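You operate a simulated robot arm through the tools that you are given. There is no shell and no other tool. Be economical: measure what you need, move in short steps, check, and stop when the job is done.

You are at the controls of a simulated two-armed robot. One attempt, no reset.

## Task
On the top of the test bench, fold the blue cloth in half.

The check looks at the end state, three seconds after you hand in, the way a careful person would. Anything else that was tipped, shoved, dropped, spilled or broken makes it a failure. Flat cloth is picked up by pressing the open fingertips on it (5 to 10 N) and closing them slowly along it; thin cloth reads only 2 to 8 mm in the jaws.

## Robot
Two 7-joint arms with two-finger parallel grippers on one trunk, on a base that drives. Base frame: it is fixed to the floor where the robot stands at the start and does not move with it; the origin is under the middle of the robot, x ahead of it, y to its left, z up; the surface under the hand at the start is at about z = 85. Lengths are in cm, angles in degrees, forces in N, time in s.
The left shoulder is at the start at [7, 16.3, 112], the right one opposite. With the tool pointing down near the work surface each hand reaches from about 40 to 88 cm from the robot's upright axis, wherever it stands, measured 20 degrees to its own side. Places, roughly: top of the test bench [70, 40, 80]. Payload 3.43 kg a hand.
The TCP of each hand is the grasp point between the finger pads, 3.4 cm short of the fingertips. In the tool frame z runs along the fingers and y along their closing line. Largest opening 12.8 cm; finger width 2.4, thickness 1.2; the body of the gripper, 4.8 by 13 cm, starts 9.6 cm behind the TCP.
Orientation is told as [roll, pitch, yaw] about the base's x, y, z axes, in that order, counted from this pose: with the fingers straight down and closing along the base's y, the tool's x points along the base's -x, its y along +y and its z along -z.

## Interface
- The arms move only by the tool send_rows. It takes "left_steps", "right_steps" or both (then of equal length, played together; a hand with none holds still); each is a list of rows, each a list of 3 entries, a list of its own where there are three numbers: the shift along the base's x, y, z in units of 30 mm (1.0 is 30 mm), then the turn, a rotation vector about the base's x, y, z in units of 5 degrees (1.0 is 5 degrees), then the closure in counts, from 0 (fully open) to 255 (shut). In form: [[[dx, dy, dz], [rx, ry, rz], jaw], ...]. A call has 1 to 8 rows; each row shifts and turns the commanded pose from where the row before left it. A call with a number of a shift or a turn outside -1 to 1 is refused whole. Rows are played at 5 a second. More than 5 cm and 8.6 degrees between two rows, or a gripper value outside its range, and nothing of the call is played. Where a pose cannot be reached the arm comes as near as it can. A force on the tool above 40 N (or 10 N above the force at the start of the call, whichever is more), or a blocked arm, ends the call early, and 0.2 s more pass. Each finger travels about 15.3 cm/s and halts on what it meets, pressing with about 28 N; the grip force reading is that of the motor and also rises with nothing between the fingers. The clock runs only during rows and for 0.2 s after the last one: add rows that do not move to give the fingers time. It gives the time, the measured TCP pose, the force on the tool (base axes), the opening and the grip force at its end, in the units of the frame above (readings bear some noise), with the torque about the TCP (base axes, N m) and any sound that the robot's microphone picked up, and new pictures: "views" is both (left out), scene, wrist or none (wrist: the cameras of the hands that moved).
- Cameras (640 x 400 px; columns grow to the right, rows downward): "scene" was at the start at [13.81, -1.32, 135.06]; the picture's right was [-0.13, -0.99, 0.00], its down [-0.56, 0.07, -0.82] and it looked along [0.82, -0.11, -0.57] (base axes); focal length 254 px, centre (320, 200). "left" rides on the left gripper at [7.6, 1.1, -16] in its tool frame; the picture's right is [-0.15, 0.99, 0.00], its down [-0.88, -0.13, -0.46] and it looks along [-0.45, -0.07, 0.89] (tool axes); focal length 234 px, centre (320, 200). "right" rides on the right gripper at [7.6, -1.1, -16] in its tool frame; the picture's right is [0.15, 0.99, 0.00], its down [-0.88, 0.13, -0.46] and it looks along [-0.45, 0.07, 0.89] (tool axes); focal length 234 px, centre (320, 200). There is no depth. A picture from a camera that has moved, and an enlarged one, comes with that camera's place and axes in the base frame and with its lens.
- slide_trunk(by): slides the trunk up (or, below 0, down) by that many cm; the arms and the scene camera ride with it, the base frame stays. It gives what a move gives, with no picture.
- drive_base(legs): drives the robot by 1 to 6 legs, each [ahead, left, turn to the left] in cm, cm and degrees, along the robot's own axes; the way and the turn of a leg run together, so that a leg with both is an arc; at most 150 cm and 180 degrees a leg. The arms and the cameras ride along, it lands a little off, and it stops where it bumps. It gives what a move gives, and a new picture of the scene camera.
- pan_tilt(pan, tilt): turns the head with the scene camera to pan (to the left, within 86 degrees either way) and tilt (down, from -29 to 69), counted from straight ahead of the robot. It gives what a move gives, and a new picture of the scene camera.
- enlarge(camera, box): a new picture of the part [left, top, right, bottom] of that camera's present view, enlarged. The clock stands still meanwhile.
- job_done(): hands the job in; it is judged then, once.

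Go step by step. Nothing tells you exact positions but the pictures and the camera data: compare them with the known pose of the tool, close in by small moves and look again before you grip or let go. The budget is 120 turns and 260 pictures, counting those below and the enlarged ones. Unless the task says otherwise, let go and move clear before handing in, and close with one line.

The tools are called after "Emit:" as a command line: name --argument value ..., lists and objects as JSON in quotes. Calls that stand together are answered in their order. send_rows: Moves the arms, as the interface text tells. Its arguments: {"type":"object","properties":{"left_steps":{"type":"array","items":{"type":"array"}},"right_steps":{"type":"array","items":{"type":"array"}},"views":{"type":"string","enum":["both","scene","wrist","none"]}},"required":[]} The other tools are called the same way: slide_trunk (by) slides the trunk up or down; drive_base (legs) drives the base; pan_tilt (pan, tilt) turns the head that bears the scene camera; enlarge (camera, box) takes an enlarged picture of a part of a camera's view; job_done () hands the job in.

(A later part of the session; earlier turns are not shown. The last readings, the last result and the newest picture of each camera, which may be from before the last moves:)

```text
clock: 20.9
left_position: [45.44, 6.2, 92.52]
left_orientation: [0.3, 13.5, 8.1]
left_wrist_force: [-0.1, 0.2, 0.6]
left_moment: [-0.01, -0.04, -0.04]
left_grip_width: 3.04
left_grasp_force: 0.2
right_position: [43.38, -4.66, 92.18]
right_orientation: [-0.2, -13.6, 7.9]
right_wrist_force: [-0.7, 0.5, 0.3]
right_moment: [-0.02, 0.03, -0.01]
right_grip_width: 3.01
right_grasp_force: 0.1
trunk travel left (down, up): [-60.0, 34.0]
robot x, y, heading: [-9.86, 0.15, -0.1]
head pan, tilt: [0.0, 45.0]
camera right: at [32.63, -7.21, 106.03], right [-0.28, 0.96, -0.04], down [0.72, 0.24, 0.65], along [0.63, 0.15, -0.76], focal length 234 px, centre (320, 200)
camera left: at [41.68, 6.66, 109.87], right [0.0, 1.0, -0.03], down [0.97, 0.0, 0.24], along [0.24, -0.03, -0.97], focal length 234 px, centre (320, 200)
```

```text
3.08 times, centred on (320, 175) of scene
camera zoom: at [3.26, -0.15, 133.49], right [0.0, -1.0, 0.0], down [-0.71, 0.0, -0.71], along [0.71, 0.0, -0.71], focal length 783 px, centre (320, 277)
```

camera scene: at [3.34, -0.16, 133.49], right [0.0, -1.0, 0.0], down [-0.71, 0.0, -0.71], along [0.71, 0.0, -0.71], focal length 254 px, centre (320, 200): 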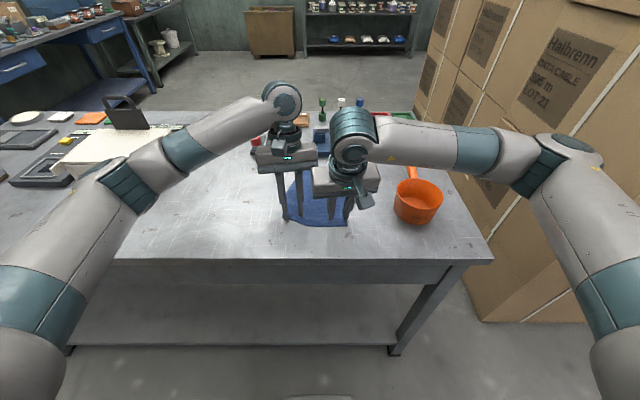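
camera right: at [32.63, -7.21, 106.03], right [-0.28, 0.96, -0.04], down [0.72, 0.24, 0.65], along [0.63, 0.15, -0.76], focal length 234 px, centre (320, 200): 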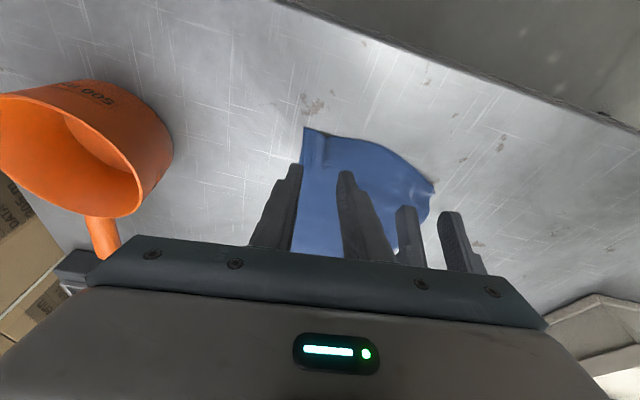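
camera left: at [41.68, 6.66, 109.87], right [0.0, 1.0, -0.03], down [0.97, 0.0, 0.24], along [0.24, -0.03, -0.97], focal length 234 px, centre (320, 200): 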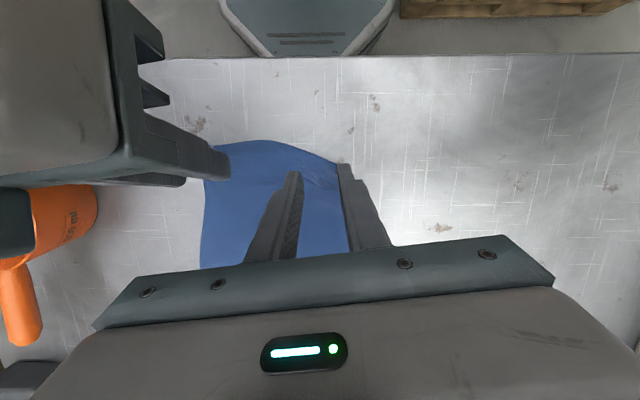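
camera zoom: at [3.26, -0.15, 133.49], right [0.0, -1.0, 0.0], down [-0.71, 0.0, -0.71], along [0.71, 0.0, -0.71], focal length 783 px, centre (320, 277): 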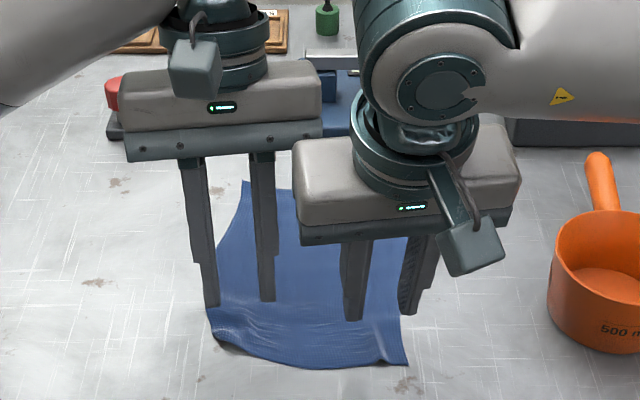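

The cloth relaxed back flat nicely. Now I'll move both hands over the far edge, re-pitching them, and locate the far corners.

Emit:
send_rows --left_steps '[[[0.2, 0, 0.6], [0, 0.2, 0], 205], [[0.6, -0.1, 0.57], [0, 0.2, 0], 205], [[0.95, -0.13, 0], [0, 0.2, 0], 205], [[0.95, -0.13, 0], [0, 0.2, 0], 205], [[0.95, -0.13, 0], [0, 0.3, 0], 205], [[0.95, -0.13, 0], [0, 0.3, 0], 205], [[0.95, -0.1, 0], [0, 0.3, 0], 205], [[0.95, -0.1, 0], [0, 0, 0], 205]]' --right_steps '[[[0.2, 0, 0.6], [0, 0.2, 0], 205], [[0.6, -0.1, 0.67], [0, 0.2, 0], 205], [[0.95, -0.18, 0], [0, 0.2, 0], 205], [[0.95, -0.18, 0], [0, 0.2, 0], 205], [[0.95, -0.18, 0], [0, 0.3, 0], 205], [[0.95, -0.18, 0], [0, 0.3, 0], 205], [[0.95, -0.18, 0], [0, 0.3, 0], 205], [[0.8, -0.18, 0], [0, 0, 0], 205]]' --views "wrist"

Emit:
enlarge --camera "scene" --box '[220, 90, 420, 240]'

```text
clock: 22.7
left_position: [62.51, 4.32, 95.97]
left_orientation: [1.4, 21.9, 8.3]
left_wrist_force: [0.2, 0.4, -0.4]
left_moment: [-0.04, -0.01, 0.01]
left_grip_width: 2.5
left_grasp_force: 0.0
left hand out of reach, approached as far as the arm can: row 8
right_position: [62.4, -7.75, 96.0]
right_orientation: [0.9, -5.1, 7.9]
right_wrist_force: [0.3, 0.2, -0.5]
right_moment: [-0.06, 0.01, -0.02]
right_grip_width: 2.53
right_grasp_force: 0.1
trunk travel left (down, up): [-60.0, 34.0]
robot x, y, heading: [-10.06, -0.05, 0.3]
head pan, tilt: [0.0, 45.0]
camera right: at [53.89, -10.4, 111.3], right [-0.28, 0.96, 0.0], down [0.81, 0.24, 0.53], along [0.51, 0.15, -0.85], focal length 234 px, centre (320, 200)
camera left: at [61.35, 4.79, 113.67], right [0.0, 1.0, -0.03], down [1.0, 0.0, 0.09], along [0.09, -0.03, -1.0], focal length 234 px, centre (320, 200)
```

right: 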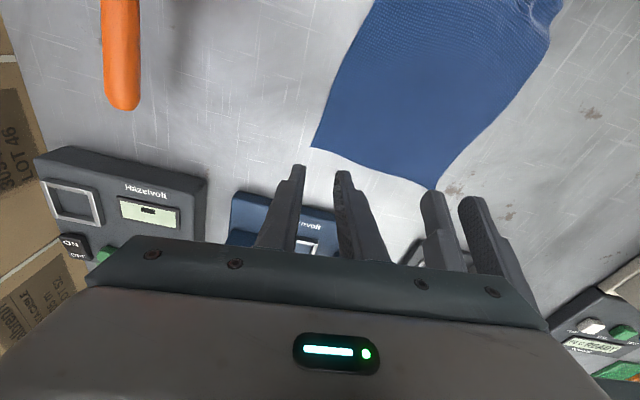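
left: 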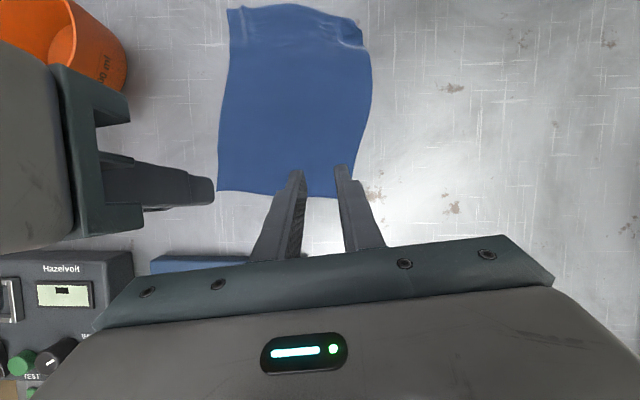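

```text
2.67 times, centred on (320, 165) of scene
camera zoom: at [3.41, 0.03, 133.48], right [0.0, -1.0, 0.0], down [-0.71, 0.0, -0.71], along [0.71, 0.0, -0.71], focal length 678 px, centre (320, 293)
```

zoom: 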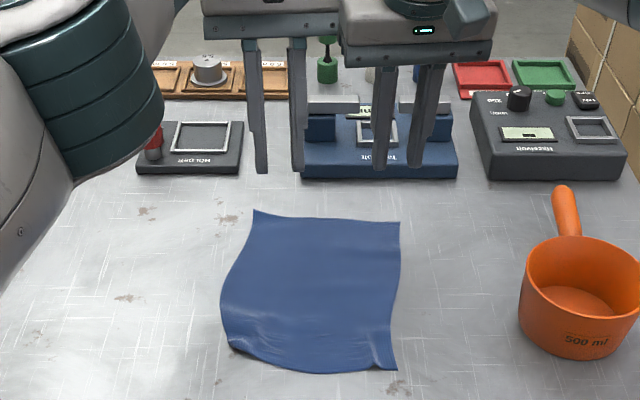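

The left hand hit its reach limit because of its forward lean. I'll pitch both hands back 20° (left about 0°, right about −25°), which also suits the new fold direction, and then re-measure.

Emit:
send_rows --left_steps '[[[0, 0.1, 0], [0, -0.8, 0], 205], [[0, 0.1, 0], [0, -0.8, 0], 205], [[0, 0.1, 0], [0, -0.8, 0], 205], [[0, 0.06, -0.4], [0, -0.8, 0], 205], [[0, 0, -0.6], [0, -0.8, 0], 205]]' --right_steps '[[[0, 0.1, 0], [0, -0.8, 0], 205], [[0, 0.1, 0], [0, -0.8, 0], 205], [[0, 0.1, 0], [0, -0.8, 0], 205], [[0, 0.08, -0.4], [0, -0.8, 0], 205], [[0, 0, -0.6], [0, -0.8, 0], 205]]' --views "wrist"

Emit:
enlarge --camera "scene" --box '[240, 90, 400, 210]'

```text
clock: 23.9
left_position: [62.43, 5.34, 93.03]
left_orientation: [-1.3, 2.1, 7.9]
left_wrist_force: [0.6, 1.2, -0.2]
left_moment: [0.0, -0.01, -0.03]
left_grip_width: 2.52
left_grasp_force: 0.0
right_position: [62.52, -6.89, 93.0]
right_orientation: [-1.9, -24.9, 8.6]
right_wrist_force: [-0.2, 1.4, -0.2]
right_moment: [-0.02, -0.02, 0.04]
right_grip_width: 2.51
right_grasp_force: 0.2
trunk travel left (down, up): [-60.0, 34.0]
robot x, y, heading: [-9.81, -0.24, 0.1]
head pan, tilt: [0.0, 45.0]
camera right: at [49.3, -9.52, 104.32], right [-0.27, 0.96, -0.09], down [0.58, 0.24, 0.78], along [0.77, 0.15, -0.62], focal length 234 px, centre (320, 200)
camera left: at [55.34, 5.75, 109.26], right [0.01, 1.0, -0.03], down [0.9, 0.01, 0.43], along [0.43, -0.03, -0.9], focal length 234 px, centre (320, 200)
```

right: 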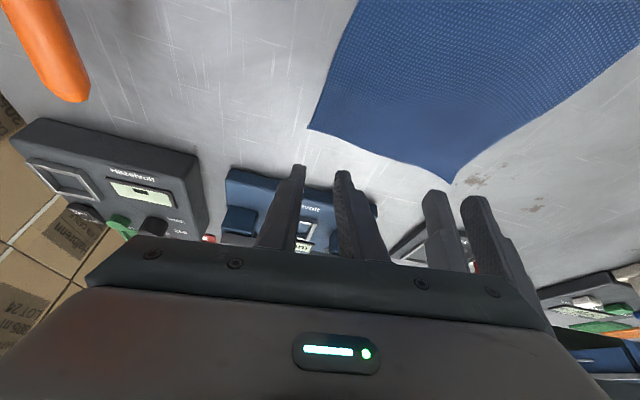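
left: 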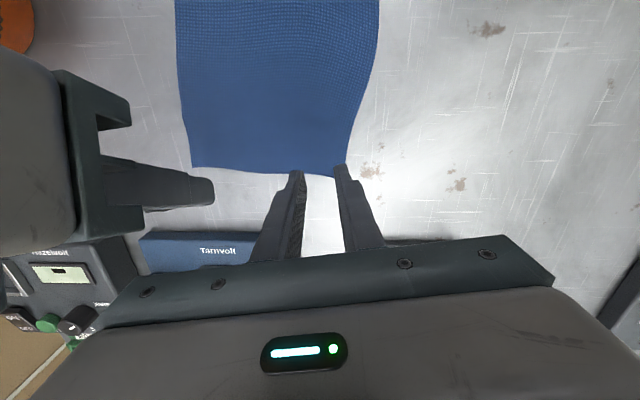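

```text
3.33 times, centred on (320, 150) of scene
camera zoom: at [3.4, -0.17, 133.49], right [0.0, -1.0, 0.0], down [-0.71, 0.0, -0.71], along [0.71, 0.0, -0.71], focal length 848 px, centre (320, 367)
```

zoom: 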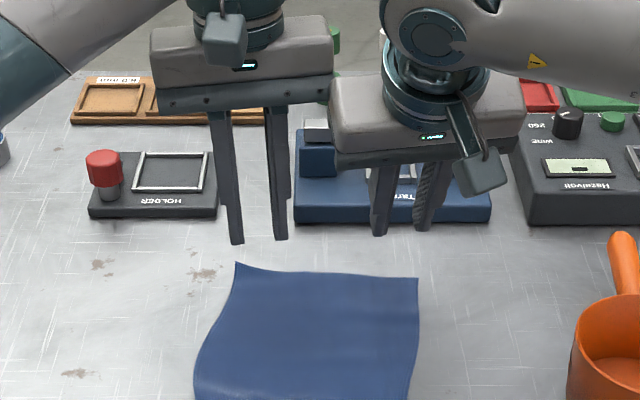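

Far corners are now about (64.2, 7.5) and (62.8, −9.1). I'll come down to just above the far edge with small corrections.

Emit:
send_rows --left_steps '[[[0.2, -0.03, -0.4], [0, 0, 0], 205], [[0.2, -0.03, -0.4], [0, 0, 0], 205], [[0, 0, -0.4], [0, 0, 0], 205], [[0, 0, 0], [0, 0, 0], 205]]' --right_steps '[[[-0.12, 0, -0.4], [0, 0, 0], 205], [[0, 0, -0.4], [0, 0, 0], 205], [[0, 0, -0.45], [0, 0, 0], 205], [[0, 0, 0], [0, 0, 0], 205]]' --views "wrist"

Emit:
enlarge --camera "scene" --box '[260, 120, 380, 210]'

Emit:
enlarge --camera "left" --box '[200, 90, 440, 240]'

Emit:
enlarge --camera "right" --box '[200, 90, 440, 240]'

```text
clock: 24.9
left_position: [63.67, 5.14, 89.56]
left_orientation: [-1.3, 2.1, 7.9]
left_wrist_force: [0.3, 0.4, -0.6]
left_moment: [0.01, -0.03, -0.02]
left_grip_width: 2.53
left_grasp_force: 0.0
right_position: [62.19, -6.84, 89.19]
right_orientation: [-2.0, -24.9, 8.6]
right_wrist_force: [-0.2, 0.0, 1.0]
right_moment: [0.01, 0.03, 0.01]
right_grip_width: 2.52
right_grasp_force: 0.0
trunk travel left (down, up): [-60.0, 34.0]
robot x, y, heading: [-10.05, 0.23, -0.2]
head pan, tilt: [0.0, 45.0]
camera right: at [48.9, -9.41, 100.59], right [-0.27, 0.96, -0.09], down [0.58, 0.24, 0.78], along [0.77, 0.15, -0.62], focal length 234 px, centre (320, 200)
camera left: at [56.54, 5.58, 105.75], right [0.01, 1.0, -0.03], down [0.9, 0.0, 0.43], along [0.43, -0.03, -0.9], focal length 234 px, centre (320, 200)
```

right: 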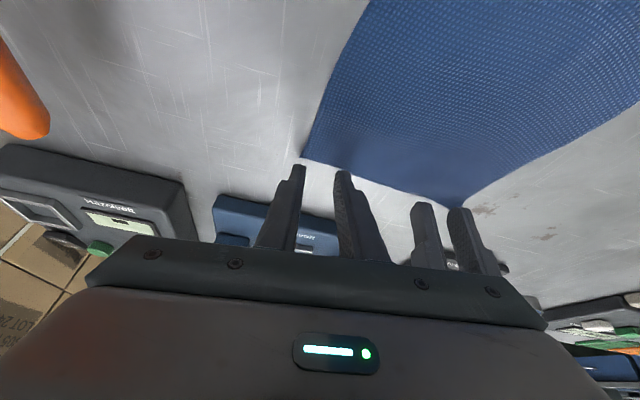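
left: 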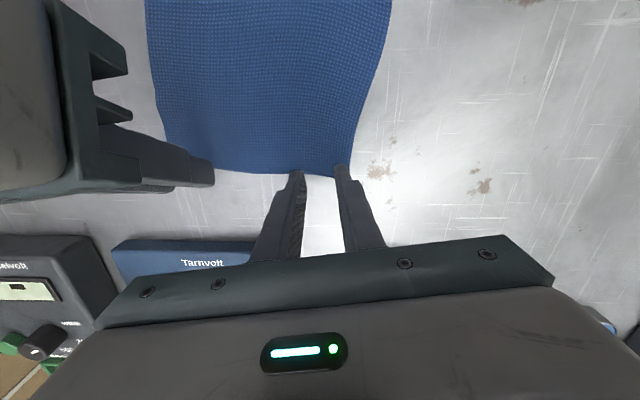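

```text
4.44 times, centred on (320, 165) of scene
camera zoom: at [3.33, -0.17, 133.49], right [0.0, -1.0, 0.0], down [-0.71, 0.0, -0.71], along [0.71, 0.0, -0.71], focal length 1131 px, centre (320, 356)
```

zoom: 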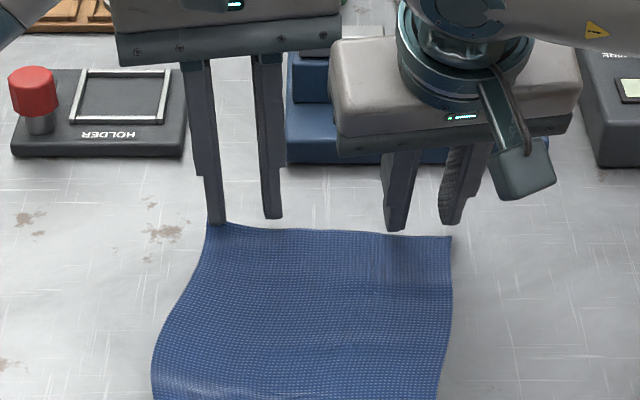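

```text
2.67 times, centred on (320, 165) of left
camera zoom: at [56.54, 5.58, 105.75], right [0.01, 1.0, -0.03], down [0.9, 0.0, 0.43], along [0.43, -0.03, -0.9], focal length 624 px, centre (320, 293)
```

zoom: 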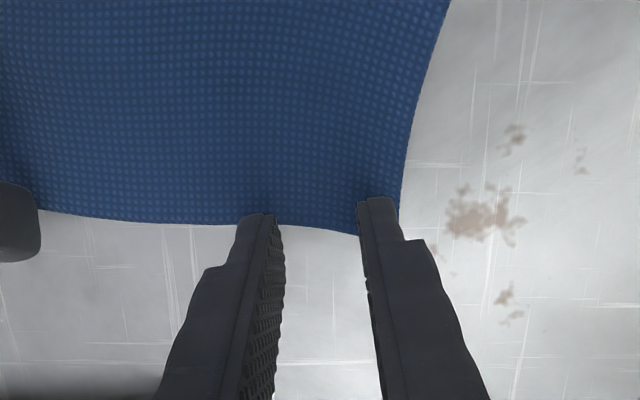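

```text
2.67 times, centred on (320, 165) of right
camera zoom: at [48.9, -9.41, 100.59], right [-0.27, 0.96, -0.09], down [0.58, 0.24, 0.78], along [0.77, 0.15, -0.62], focal length 624 px, centre (320, 293)
```

zoom: 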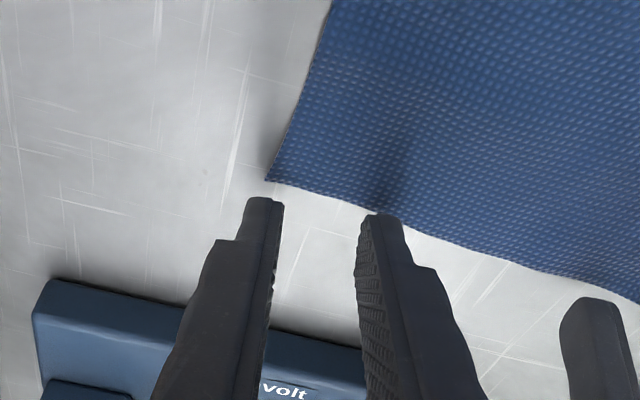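

The fingertips sit right on the edge, so I'll shift both hands about 0.8 cm onto the cloth, moving the right one inward too, and touch down.

Emit:
send_rows --left_steps '[[[-0.25, -0.1, 0], [0, 0, 0], 205], [[0, 0, -0.15], [0, 0, 0], 205], [[0, 0, -0.15], [0, 0, 0], 205], [[0, 0, 0], [0, 0, 0], 205]]' --right_steps '[[[-0.33, 0.33, 0], [0, 0, 0], 205], [[0, 0, -0.07], [0, 0, 0], 205], [[0, 0, -0.07], [0, 0, 0], 205], [[0, 0, 0], [0, 0, 0], 205]]' --views "none"

Emit:
enlarge --camera "scene" --box '[260, 120, 380, 210]'

Emit:
enlarge --camera "left" --box '[200, 90, 440, 240]'

Emit:
enlarge --camera "right" --box '[200, 90, 440, 240]'

```text
clock: 25.9
left_position: [62.86, 4.97, 88.6]
left_orientation: [-1.3, 2.2, 7.9]
left_wrist_force: [1.5, 0.2, 0.9]
left_moment: [0.02, 0.01, 0.01]
left_grip_width: 2.51
left_grasp_force: 0.0
right_position: [61.19, -5.81, 88.95]
right_orientation: [-1.9, -24.9, 8.6]
right_wrist_force: [0.4, -0.7, -0.1]
right_moment: [0.01, 0.02, -0.01]
right_grip_width: 2.51
right_grasp_force: 0.0
trunk travel left (down, up): [-60.0, 34.0]
robot x, y, heading: [-9.82, 0.1, -0.0]
head pan, tilt: [0.0, 45.0]
```

```text
4.44 times, centred on (320, 165) of scene
camera zoom: at [3.35, -0.17, 133.49], right [0.0, -1.0, 0.0], down [-0.71, 0.0, -0.71], along [0.71, 0.0, -0.71], focal length 1131 px, centre (320, 356)
```

zoom: 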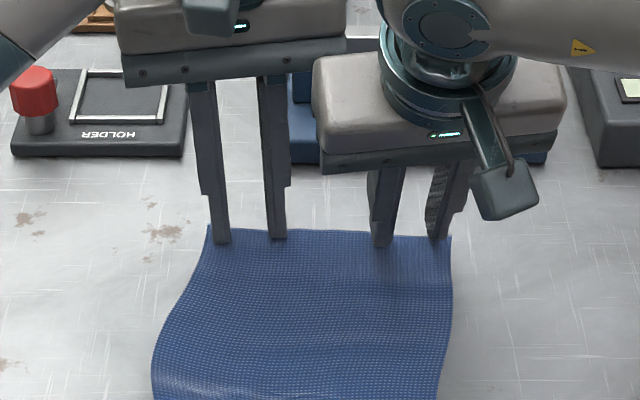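

```text
2.67 times, centred on (320, 165) of left
camera zoom: at [55.77, 5.28, 104.83], right [0.01, 1.0, -0.03], down [0.91, 0.01, 0.43], along [0.43, -0.03, -0.9], focal length 624 px, centre (320, 293)
```

zoom: 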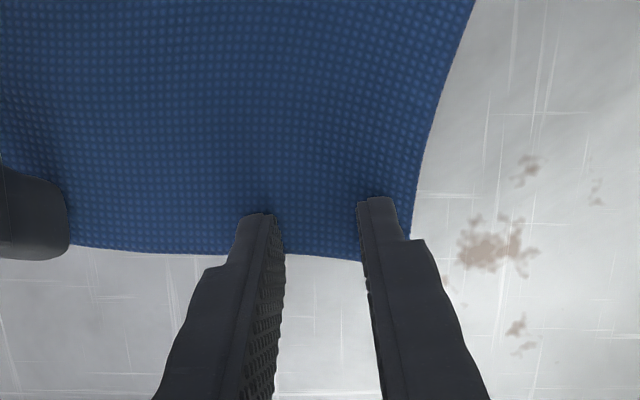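

```text
2.67 times, centred on (320, 165) of right
camera zoom: at [47.85, -8.5, 100.19], right [-0.27, 0.96, -0.09], down [0.58, 0.24, 0.78], along [0.77, 0.15, -0.62], focal length 624 px, centre (320, 293)
```

zoom: 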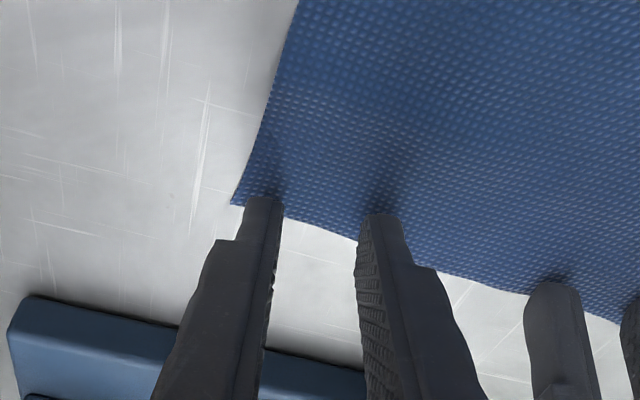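

Placement is good now, so I'll press gently.

Emit:
send_rows --left_steps '[[[0, 0, -0.02], [0, 0, 0], 205], [[0, 0, -0.02], [0, 0, 0], 205], [[0, 0, 0], [0, 0, 0], 205]]' --right_steps '[[[-0.1, 0, -0.05], [0, 0, 0], 205], [[0, 0, -0.05], [0, 0, 0], 205], [[0, 0, 0], [0, 0, 0], 205]]' --views "none"

```text
clock: 26.7
left_position: [62.89, 4.81, 88.6]
left_orientation: [-1.4, 2.1, 8.0]
left_wrist_force: [0.5, 0.9, 6.3]
left_moment: [0.11, -0.06, 0.02]
left_grip_width: 2.51
left_grasp_force: 0.0
right_position: [60.79, -5.94, 88.69]
right_orientation: [-2.0, -25.1, 8.6]
right_wrist_force: [2.0, 0.6, 6.4]
right_moment: [0.1, -0.05, -0.05]
right_grip_width: 2.53
right_grasp_force: 0.1
trunk travel left (down, up): [-60.0, 34.0]
robot x, y, heading: [-9.81, -0.38, -0.0]
head pan, tilt: [0.0, 45.0]
```

Emit:
send_rows --left_steps '[[[0, 0, 0], [0, 0, 0], 208], [[0, 0, 0], [0, 0, 0], 214], [[0, 0, 0], [0, 0, 0], 220], [[0, 0, 0], [0, 0, 0], 226], [[0, 0, 0], [0, 0, 0], 232], [[0, 0, 0], [0, 0, 0], 238], [[0, 0, 0], [0, 0, 0], 244], [[0, 0, 0], [0, 0, 0], 250]]' --right_steps '[[[0, 0, 0], [0, 0, 0], 208], [[0, 0, 0], [0, 0, 0], 214], [[0, 0, 0], [0, 0, 0], 220], [[0, 0, 0], [0, 0, 0], 226], [[0, 0, 0], [0, 0, 0], 232], [[0, 0, 0], [0, 0, 0], 238], [[0, 0, 0], [0, 0, 0], 244], [[0, 0, 0], [0, 0, 0], 250]]' --views "none"

Emit:
enlarge --camera "scene" --box '[260, 120, 380, 210]'

Emit:
enlarge --camera "right" --box '[200, 90, 440, 240]'

```text
clock: 28.5
left_position: [62.72, 4.79, 88.66]
left_orientation: [-1.4, 2.1, 8.0]
left_wrist_force: [0.3, -0.6, 4.5]
left_moment: [0.03, -0.03, -0.02]
left_grip_width: 0.19
left_grasp_force: 0.1
right_position: [60.66, -5.99, 88.59]
right_orientation: [-2.1, -24.9, 8.6]
right_wrist_force: [-0.5, -1.0, 10.3]
right_moment: [0.02, 0.03, -0.03]
right_grip_width: 0.33
right_grasp_force: 0.3
trunk travel left (down, up): [-60.0, 34.0]
robot x, y, heading: [-9.55, -0.21, 0.1]
head pan, tilt: [0.0, 45.0]
```

```text
4.44 times, centred on (320, 165) of scene
camera zoom: at [3.19, -0.16, 133.51], right [0.0, -1.0, 0.0], down [-0.71, 0.0, -0.71], along [0.71, 0.0, -0.71], focal length 1131 px, centre (320, 356)
```

zoom: 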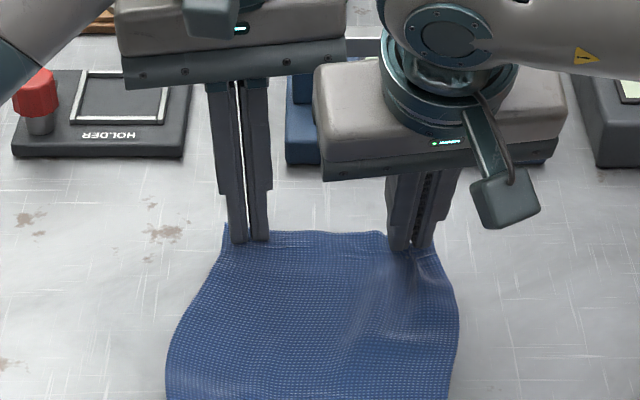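

```text
2.67 times, centred on (320, 165) of right
camera zoom: at [47.38, -8.54, 100.04], right [-0.27, 0.96, -0.09], down [0.58, 0.24, 0.78], along [0.77, 0.15, -0.62], focal length 624 px, centre (320, 293)
```

zoom: 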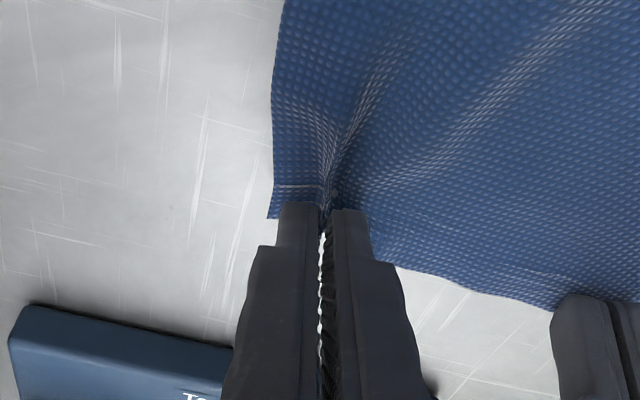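

Emit:
send_rows --left_steps '[[[0, 0, 0], [0, 0, 0], 255], [[0, 0, 0], [0, 0, 0], 255], [[0, 0, 0.2], [0, 0, 0], 255], [[0, 0, 0.3], [0, 0, 0], 255], [[-0.05, 0, 0.2], [0, 0, 0], 255]]' --right_steps '[[[0, 0, 0], [0, 0, 0], 255], [[0, 0, 0], [0, 0, 0], 255], [[0, 0, 0.2], [0, 0, 0], 255], [[0, 0, 0.3], [0, 0, 0], 255], [[-0.05, 0, 0.2], [0, 0, 0], 255]]' --views "none"

Emit:
enlarge --camera "scene" --box '[240, 120, 400, 240]'

Emit:
enlarge --camera "left" --box '[160, 60, 440, 240]'

```text
clock: 29.7
left_position: [62.87, 4.9, 90.56]
left_orientation: [-1.4, 2.3, 8.0]
left_wrist_force: [0.5, 0.2, -0.4]
left_moment: [0.03, -0.02, -0.02]
left_grip_width: 0.01
left_grasp_force: 27.5
right_position: [60.76, -5.86, 90.66]
right_orientation: [-2.1, -24.8, 8.6]
right_wrist_force: [0.2, -0.6, -0.3]
right_moment: [-0.04, 0.0, -0.02]
right_grip_width: 0.18
right_grasp_force: 27.6
trunk travel left (down, up): [-60.0, 34.0]
robot x, y, heading: [-9.81, -0.16, -0.2]
head pan, tilt: [0.0, 45.0]
```

```text
3.33 times, centred on (320, 180) of scene
camera zoom: at [3.38, -0.16, 133.48], right [0.0, -1.0, 0.0], down [-0.71, 0.0, -0.71], along [0.71, 0.0, -0.71], focal length 848 px, centre (320, 267)
```

zoom: 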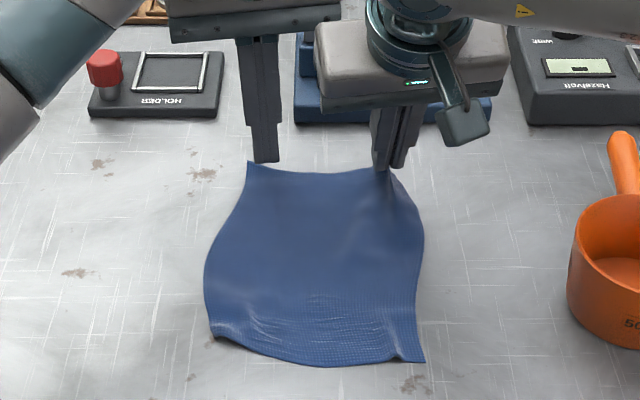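

```text
2.22 times, centred on (300, 150) of left
camera zoom: at [55.68, 5.23, 106.81], right [0.01, 1.0, -0.03], down [0.91, 0.0, 0.42], along [0.42, -0.03, -0.9], focal length 520 px, centre (364, 311)
```

zoom: 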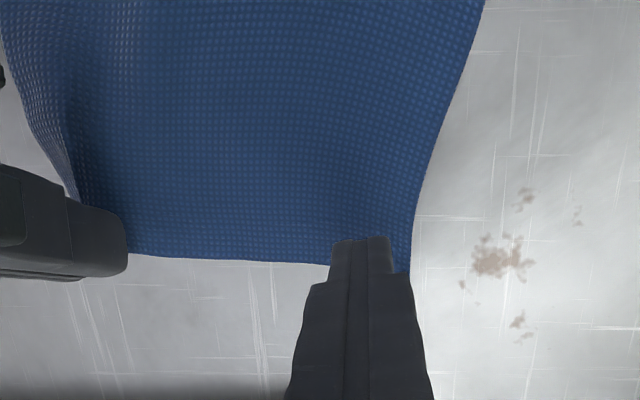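

The right grip holds but the left slipped off. I'll lower the right hand back down and re-press the left with a levelled roll and a slight tilt.

Emit:
send_rows --left_steps '[[[0, 0, 0.1], [0, 0, 0], 255], [[0, 0, 0], [0, 0, 0], 230], [[0.25, -0.1, 0], [0.28, -0.8, 0], 205], [[0, 0, 0], [0, -0.8, 0], 205], [[0, 0, -0.3], [0, 0, 0], 205], [[0, 0, -0.3], [0, 0, 0], 205]]' --right_steps '[[[0.05, 0, -0.2], [0, 0, 0], 255], [[0, 0, -0.2], [0, 0, 0], 255], [[0, 0, -0.2], [0, 0, 0], 255], [[0, 0, 0], [0, 0, 0], 255], [[0, 0, 0], [0, 0, 0], 255], [[0, 0, 0], [0, 0, 0], 255]]' --views "none"

Emit:
enlarge --camera "scene" --box '[260, 120, 380, 210]'

Emit:
enlarge --camera "left" --box '[160, 60, 440, 240]'

```text
clock: 31.1
left_position: [63.41, 4.45, 89.01]
left_orientation: [-1.0, -6.0, 8.0]
left_wrist_force: [-0.3, 0.3, -0.4]
left_moment: [0.0, 0.0, 0.0]
left_grip_width: 2.49
left_grasp_force: 0.0
right_position: [60.82, -6.04, 88.87]
right_orientation: [-2.0, -24.9, 8.6]
right_wrist_force: [-0.1, 0.8, -0.2]
right_moment: [-0.01, -0.02, 0.0]
right_grip_width: 0.18
right_grasp_force: 28.0
trunk travel left (down, up): [-60.0, 34.0]
robot x, y, heading: [-9.69, -0.14, 0.0]
head pan, tilt: [0.0, 45.0]
```

```text
4.44 times, centred on (320, 165) of scene
camera zoom: at [3.36, -0.13, 133.49], right [0.0, -1.0, 0.0], down [-0.71, 0.0, -0.71], along [0.71, 0.0, -0.71], focal length 1131 px, centre (320, 356)
```

zoom: 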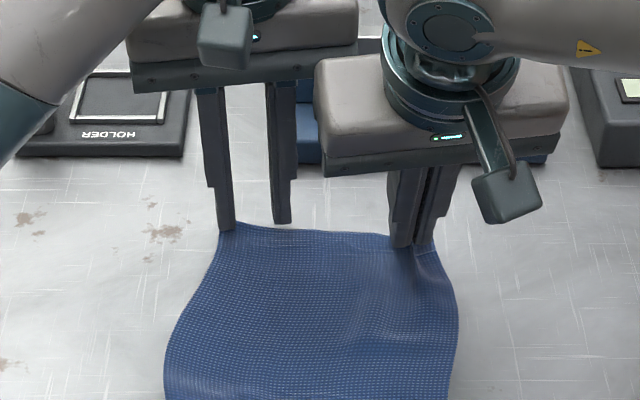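

```text
2.22 times, centred on (300, 150) of left
camera zoom: at [54.14, 4.55, 104.13], right [0.01, 1.0, 0.0], down [0.84, -0.01, 0.55], along [0.55, -0.01, -0.84], focal length 520 px, centre (364, 311)
```

zoom: 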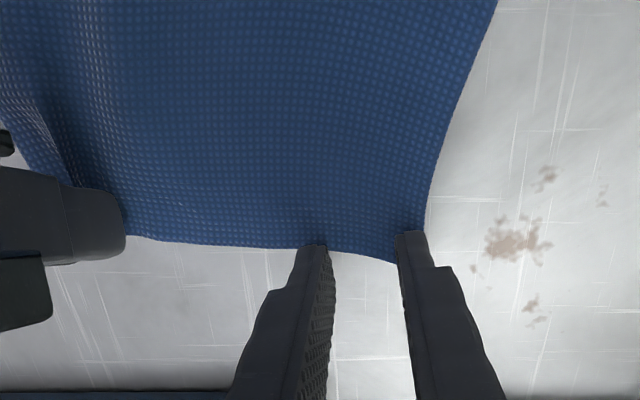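

Emit:
send_rows --left_steps '[[[-0.15, -0.05, 0], [0.1, 0, 0], 205], [[-0.15, -0.05, 0], [0.1, 0, 0], 205], [[0, 0, -0.1], [0, 0, 0], 205], [[0, 0, -0.06], [0, 0, 0], 205], [[0, 0, -0.03], [0, 0, 0], 205], [[0, 0, 0], [0, 0, 0], 205]]' --views "none"

Emit:
enlarge --camera "left" --box '[160, 60, 440, 240]'

```text
clock: 32.5
left_position: [62.62, 4.19, 88.6]
left_orientation: [-0.1, -6.2, 7.9]
left_wrist_force: [0.6, -0.9, 6.8]
left_moment: [0.04, 0.02, 0.03]
left_grip_width: 2.5
left_grasp_force: 0.0
right_position: [60.7, -5.94, 88.83]
right_orientation: [-2.0, -25.0, 8.6]
right_wrist_force: [-0.5, 0.5, -0.7]
right_moment: [0.0, -0.01, 0.01]
right_grip_width: 0.14
right_grasp_force: 27.9
trunk travel left (down, up): [-60.0, 34.0]
robot x, y, heading: [-10.19, -0.05, 0.0]
head pan, tilt: [0.0, 45.0]
```

```text
2.22 times, centred on (300, 150) of left
camera zoom: at [53.25, 3.99, 103.67], right [0.01, 1.0, 0.01], down [0.84, -0.02, 0.55], along [0.55, 0.01, -0.84], focal length 520 px, centre (364, 311)
```

zoom: 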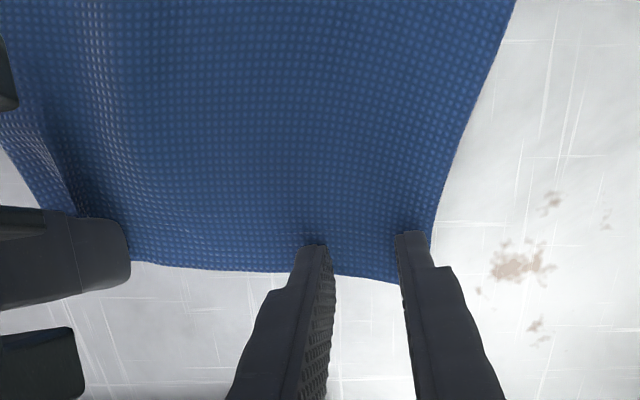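

Emit:
send_rows --left_steps '[[[0, 0, -0.015], [0, 0, 0], 208], [[0, 0, 0], [0, 0, 0], 215], [[0, 0, 0], [0, 0, 0], 222], [[0, 0, 0], [0, 0, 0], 229], [[0, 0, 0], [0, 0, 0], 236], [[0, 0, 0], [0, 0, 0], 243], [[0, 0, 0], [0, 0, 0], 250], [[0, 0, 0], [0, 0, 0], 255]]' --views "none"

Emit:
enlarge --camera "left" --box '[160, 60, 440, 240]'

```text
clock: 34.3
left_position: [62.63, 4.2, 88.74]
left_orientation: [-0.1, -6.2, 7.8]
left_wrist_force: [0.1, -2.4, 16.0]
left_moment: [-0.06, 0.13, -0.03]
left_grip_width: 0.19
left_grasp_force: 28.0
right_position: [60.74, -5.89, 88.98]
right_orientation: [-2.0, -24.9, 8.7]
right_wrist_force: [-0.1, 2.8, -0.2]
right_moment: [0.11, -0.01, 0.02]
right_grip_width: 0.17
right_grasp_force: 27.9
trunk travel left (down, up): [-60.0, 34.0]
robot x, y, heading: [-9.91, -0.04, -0.1]
head pan, tilt: [0.0, 45.0]
```

```text
2.22 times, centred on (300, 150) of left
camera zoom: at [53.18, 4.02, 103.66], right [0.01, 1.0, 0.01], down [0.84, -0.02, 0.55], along [0.55, 0.01, -0.84], focal length 520 px, centre (364, 311)
```

zoom: 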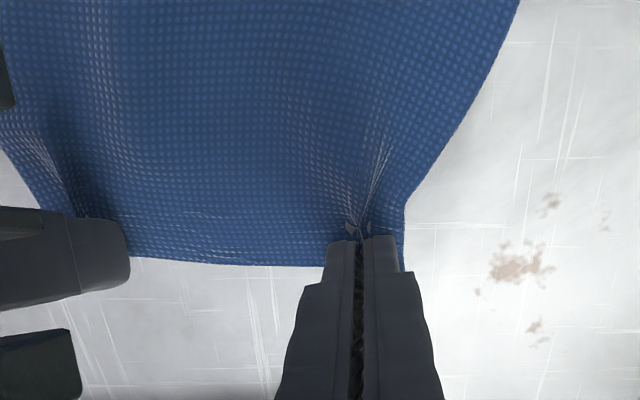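

Both grips now hold cloth. I'll swing the far edge up on a circular path, pitching the hands back as it rises.

Emit:
send_rows --left_steps '[[[-0.1, -0.02, 0.62], [0, -0.4, 0], 255], [[-0.19, 0.02, 0.5], [0, -0.4, 0], 255], [[-0.28, 0.02, 0.46], [0, -0.4, 0], 255], [[-0.32, 0.02, 0.37], [0, -0.4, 0], 255], [[-0.38, 0.02, 0.32], [0, -0.4, 0], 255], [[-0.33, 0.02, 0.21], [0, -0.4, 0], 255], [[-0.31, 0.02, 0.15], [0, -0.4, 0], 255], [[-0.33, 0.02, 0.12], [0, -0.4, 0], 255]]' --right_steps '[[[-0.1, 0.05, 0.61], [0, -0.4, 0], 255], [[-0.19, 0.02, 0.49], [0, -0.4, 0], 255], [[-0.28, 0.02, 0.45], [0, -0.4, 0], 255], [[-0.32, 0.02, 0.36], [0, -0.4, 0], 255], [[-0.38, 0.02, 0.31], [0, -0.4, 0], 255], [[-0.33, 0.02, 0.2], [0, -0.4, 0], 255], [[-0.31, 0.02, 0.14], [0, -0.4, 0], 255], [[-0.33, 0.02, 0.11], [0, -0.4, 0], 255]]' --views "wrist"

Emit:
enlarge --camera "scene" --box '[220, 100, 420, 240]'

```text
clock: 36.1
left_position: [55.79, 4.63, 96.8]
left_orientation: [-2.3, -22.1, 8.4]
left_wrist_force: [-0.7, -1.3, 0.2]
left_moment: [-0.01, 0.04, 0.0]
left_grip_width: 0.18
left_grasp_force: 28.0
right_position: [54.05, -5.27, 96.91]
right_orientation: [-5.1, -40.7, 10.3]
right_wrist_force: [0.0, 1.7, 0.6]
right_moment: [0.03, 0.02, 0.02]
right_grip_width: 0.18
right_grasp_force: 28.3
trunk travel left (down, up): [-60.0, 34.0]
robot x, y, heading: [-9.83, -0.0, 0.1]
head pan, tilt: [0.0, 45.0]
camera right: at [38.1, -7.94, 104.23], right [-0.23, 0.96, -0.16], down [0.34, 0.24, 0.91], along [0.91, 0.15, -0.38], focal length 234 px, centre (320, 200)
camera left: at [42.81, 4.45, 108.66], right [0.0, 1.0, 0.02], down [0.65, -0.02, 0.76], along [0.76, 0.01, -0.65], focal length 234 px, centre (320, 200)
```

right: 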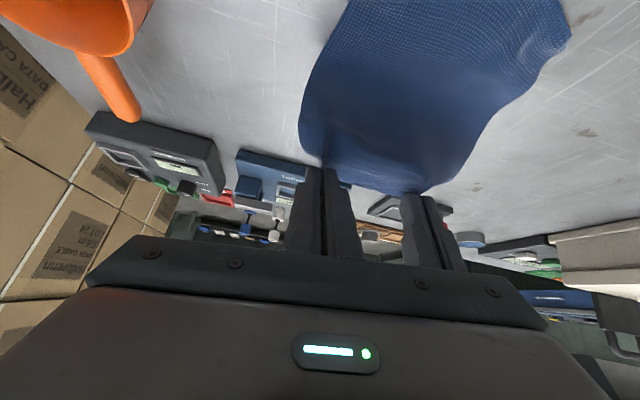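
left: 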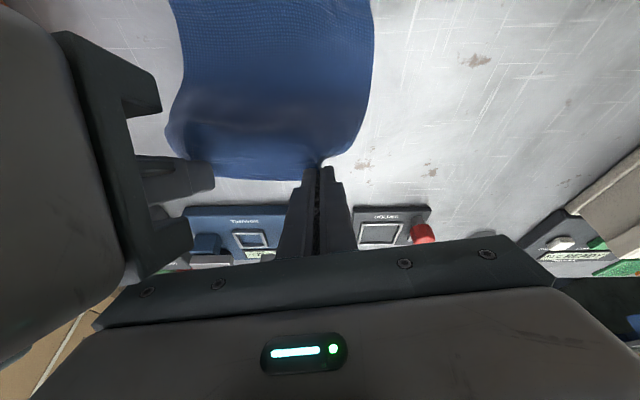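

```text
2.86 times, centred on (320, 170) of scene
camera zoom: at [3.3, -0.15, 133.49], right [0.0, -1.0, 0.0], down [-0.71, 0.0, -0.71], along [0.71, 0.0, -0.71], focal length 727 px, centre (320, 286)
```

zoom: 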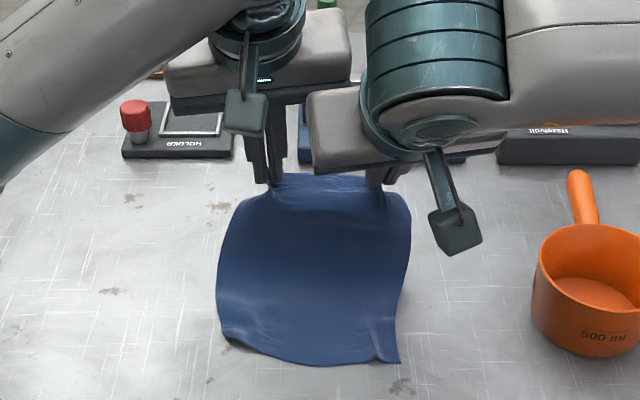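

The far half is lifted and the near half is undisturbed. I'll drive the base back 7 cm, which carries the edge over the crease and gives the arms room near me.

Emit:
drive_base --legs '[[-7, 0, 0]]'

Emit:
enlarge --camera "scene" --box '[220, 80, 420, 220]'

Emit:
enlarge --camera "left" --box '[80, 0, 560, 300]'

```text
clock: 37.1
left_position: [48.94, 4.63, 96.88]
left_orientation: [-2.4, -22.0, 8.4]
left_wrist_force: [-1.0, -0.5, 0.4]
left_moment: [-0.01, -0.03, 0.02]
left_grip_width: 0.18
left_grasp_force: 27.8
right_position: [46.94, -5.2, 97.08]
right_orientation: [-5.1, -40.6, 10.3]
right_wrist_force: [-0.5, 0.7, 0.5]
right_moment: [0.04, 0.03, -0.01]
right_grip_width: 0.18
right_grasp_force: 28.6
trunk travel left (down, up): [-60.0, 34.0]
robot x, y, heading: [-16.76, -0.44, 0.0]
head pan, tilt: [0.0, 45.0]
camera scene: at [-3.73, -0.16, 133.5], right [0.0, -1.0, 0.0], down [-0.71, 0.0, -0.71], along [0.71, 0.0, -0.71], focal length 254 px, centre (320, 200)
```

scene: 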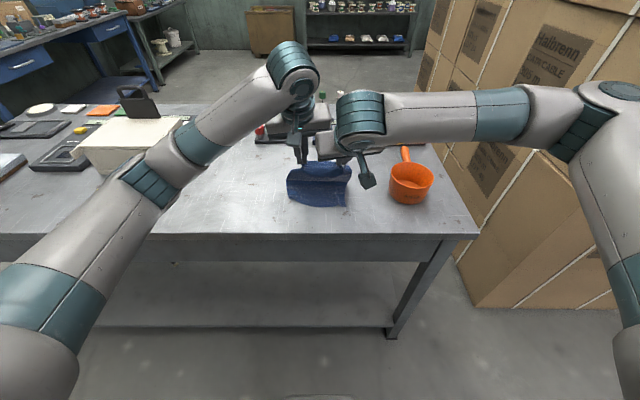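

```text
2.86 times, centred on (320, 150) of scene
camera zoom: at [-3.73, -0.16, 133.5], right [0.0, -1.0, 0.0], down [-0.71, 0.0, -0.71], along [0.71, 0.0, -0.71], focal length 727 px, centre (320, 343)
```

zoom: 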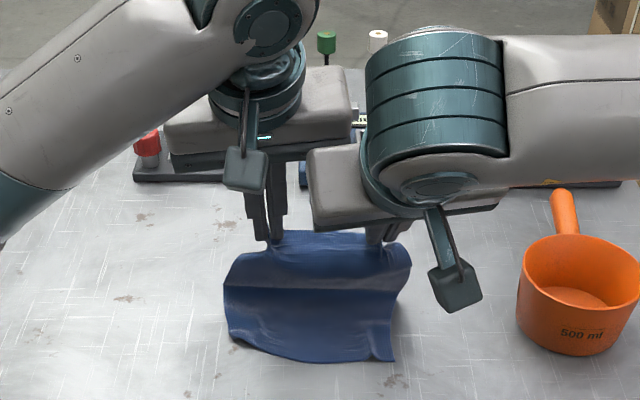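

```text
1.33 times, centred on (320, 150) of left
camera zoom: at [35.81, 4.43, 108.69], right [0.01, 1.0, 0.02], down [0.65, -0.02, 0.76], along [0.76, 0.01, -0.65], focal length 312 px, centre (320, 267)
```

zoom: 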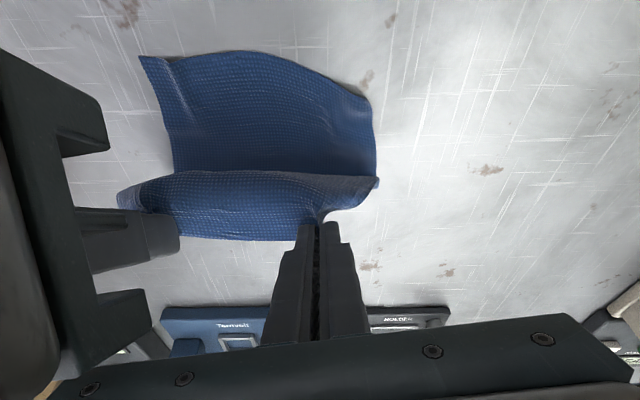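

The edge is past the crease. I'll bring it down the near side, still pitching, and stop a few cm above the near edge.

Emit:
send_rows --left_steps '[[[-0.42, 0.02, -0.21], [0, -0.4, 0], 255], [[-0.39, 0.02, -0.26], [0, -0.4, 0], 255], [[-0.35, 0.02, -0.31], [0, -0.4, 0], 255], [[-0.31, 0.02, -0.35], [0, -0.4, 0], 255], [[-0.26, 0.02, -0.39], [0, -0.4, 0], 255], [[-0.2, 0.02, -0.4], [0, -0.4, 0], 255]]' --right_steps '[[[-0.42, 0.02, -0.24], [0, -0.4, 0], 255], [[-0.39, 0.02, -0.29], [0, -0.4, 0], 255], [[-0.35, 0.02, -0.34], [0, -0.4, 0], 255], [[-0.31, 0.02, -0.38], [0, -0.4, 0], 255], [[-0.26, 0.02, -0.42], [0, -0.4, 0], 255], [[-0.205, 0.02, -0.43], [0, -0.4, 0], 255]]' --views "wrist"

Emit:
enlarge --camera "scene" --box '[240, 110, 400, 230]'

```text
clock: 38.5
left_position: [43.08, 5.0, 90.85]
left_orientation: [-4.5, -33.8, 9.5]
left_wrist_force: [-0.6, -0.8, -0.1]
left_moment: [0.01, 0.01, -0.02]
left_grip_width: 0.2
left_grasp_force: 28.0
right_position: [41.2, -5.08, 90.64]
right_orientation: [-8.6, -52.5, 12.8]
right_wrist_force: [-1.2, 0.7, -0.2]
right_moment: [0.05, 0.02, 0.03]
right_grip_width: 0.19
right_grasp_force: 28.2
trunk travel left (down, up): [-60.0, 34.0]
robot x, y, heading: [-16.8, -0.0, -0.1]
head pan, tilt: [0.0, 45.0]
camera right: at [24.17, -7.65, 94.4], right [-0.19, 0.96, -0.21], down [0.15, 0.24, 0.96], along [0.97, 0.15, -0.19], focal length 234 px, centre (320, 200)
camera left: at [27.89, 4.76, 99.79], right [0.0, 1.0, 0.02], down [0.48, -0.02, 0.88], along [0.88, 0.01, -0.48], focal length 234 px, centre (320, 200)
```

right: 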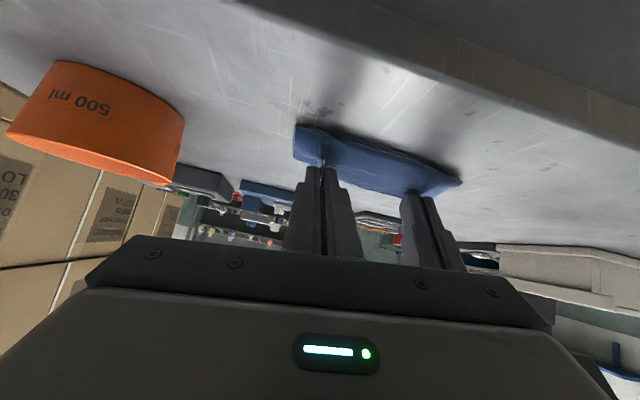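
left: 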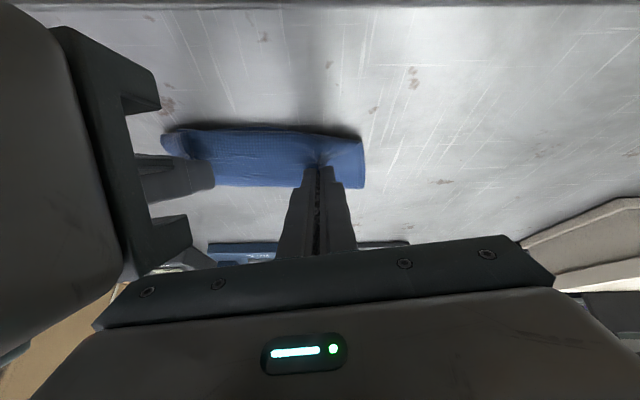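

```text
3.33 times, centred on (320, 170) of scene
camera zoom: at [-3.59, -0.14, 133.49], right [0.0, -1.0, 0.0], down [-0.71, 0.0, -0.71], along [0.71, 0.0, -0.71], focal length 848 px, centre (320, 300)
```

zoom: 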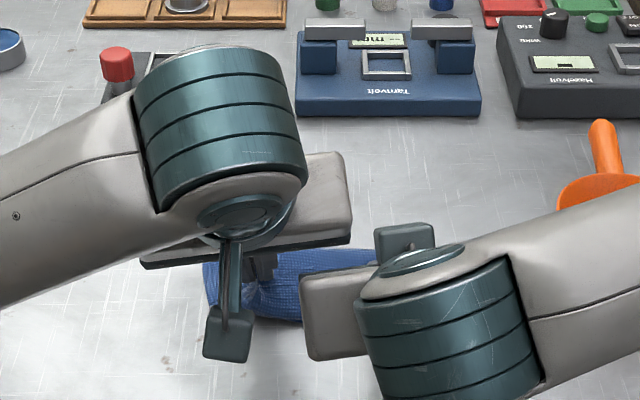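

The hem is about 3 cm above the near edge. I'll finish lowering it and look again before letting go.

Emit:
send_rows --left_steps '[[[-0.1, 0.02, -0.25], [0, -0.3, 0], 255], [[-0.1, 0.02, -0.25], [0, -0.3, 0], 255], [[-0.1, 0, -0.2], [0, 0, 0], 255], [[0, 0, -0.1], [0, 0, 0], 255]]' --right_steps '[[[-0.1, 0.02, -0.3], [0, -0.3, 0], 255], [[-0.1, 0.02, -0.3], [0, -0.3, 0], 255], [[-0.1, 0, -0.25], [0, 0, 0], 255], [[0, 0, -0.1], [0, 0, 0], 255]]' --views "wrist"

Emit:
pan_tilt --pan 0 --tilt 50

Emit:
enlarge --camera "left" --box '[120, 60, 440, 260]'

```text
clock: 39.5
left_position: [42.17, 5.12, 88.81]
left_orientation: [-5.3, -37.0, 9.9]
left_wrist_force: [1.3, 0.4, 4.6]
left_moment: [0.01, -0.07, 0.03]
left_grip_width: 0.21
left_grasp_force: 28.7
right_position: [40.39, -4.88, 88.24]
right_orientation: [-9.8, -55.7, 13.7]
right_wrist_force: [2.3, -0.3, 17.0]
right_moment: [0.02, -0.42, 0.0]
right_grip_width: 0.21
right_grasp_force: 27.4
trunk travel left (down, up): [-60.0, 34.0]
robot x, y, heading: [-16.82, 0.23, 0.1]
head pan, tilt: [0.0, 45.0]
camera right: at [23.13, -7.47, 90.91], right [-0.18, 0.96, -0.22], down [0.09, 0.23, 0.97], along [0.98, 0.15, -0.13], focal length 234 px, centre (320, 200)
camera left: at [26.4, 4.92, 96.77], right [0.0, 1.0, 0.02], down [0.43, -0.02, 0.9], along [0.9, 0.01, -0.43], focal length 234 px, centre (320, 200)
```

right: 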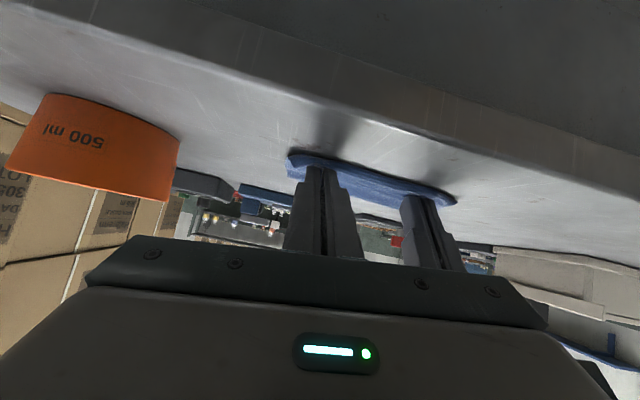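
left: 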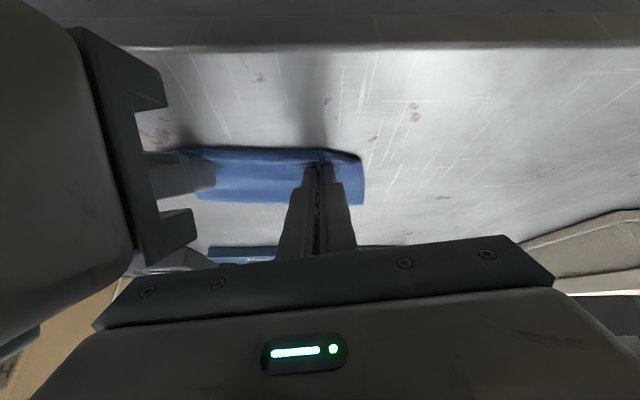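

```text
clock: 40.1
left_position: [42.04, 5.11, 88.68]
left_orientation: [-5.1, -36.8, 9.7]
left_wrist_force: [1.5, -0.3, 6.9]
left_moment: [0.0, -0.12, 0.03]
left_grip_width: 0.18
left_grasp_force: 28.0
right_position: [40.37, -4.81, 88.29]
right_orientation: [-9.8, -55.7, 13.7]
right_wrist_force: [4.7, -0.3, 26.6]
right_moment: [0.05, -0.71, -0.01]
right_grip_width: 0.19
right_grasp_force: 28.1
trunk travel left (down, up): [-60.0, 34.0]
robot x, y, heading: [-16.53, 0.22, 0.0]
head pan, tilt: [0.0, 50.0]
camera scene: at [-4.29, -0.15, 132.85], right [0.0, -1.0, 0.0], down [-0.76, 0.0, -0.64], along [0.64, 0.0, -0.76], focal length 254 px, centre (320, 200)
```

scene: 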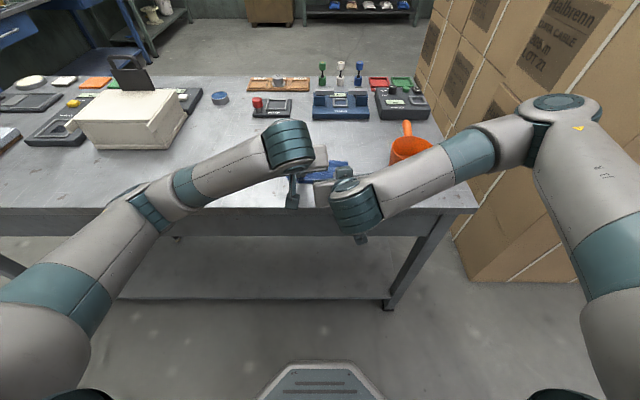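

```text
2.00 times, centred on (280, 160) of left
camera zoom: at [26.35, 4.92, 96.77], right [0.0, 1.0, 0.02], down [0.43, -0.02, 0.9], along [0.9, 0.01, -0.43], focal length 468 px, centre (400, 280)
```

zoom: 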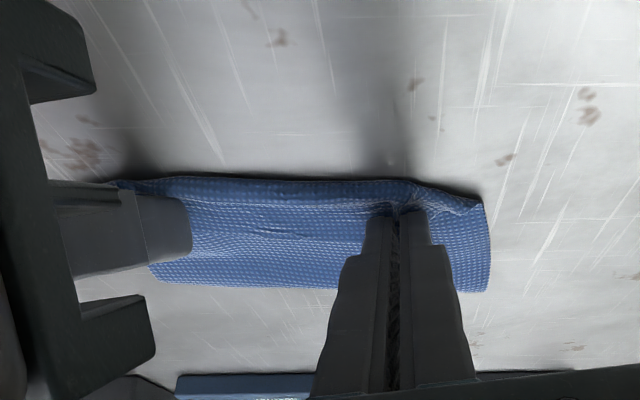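

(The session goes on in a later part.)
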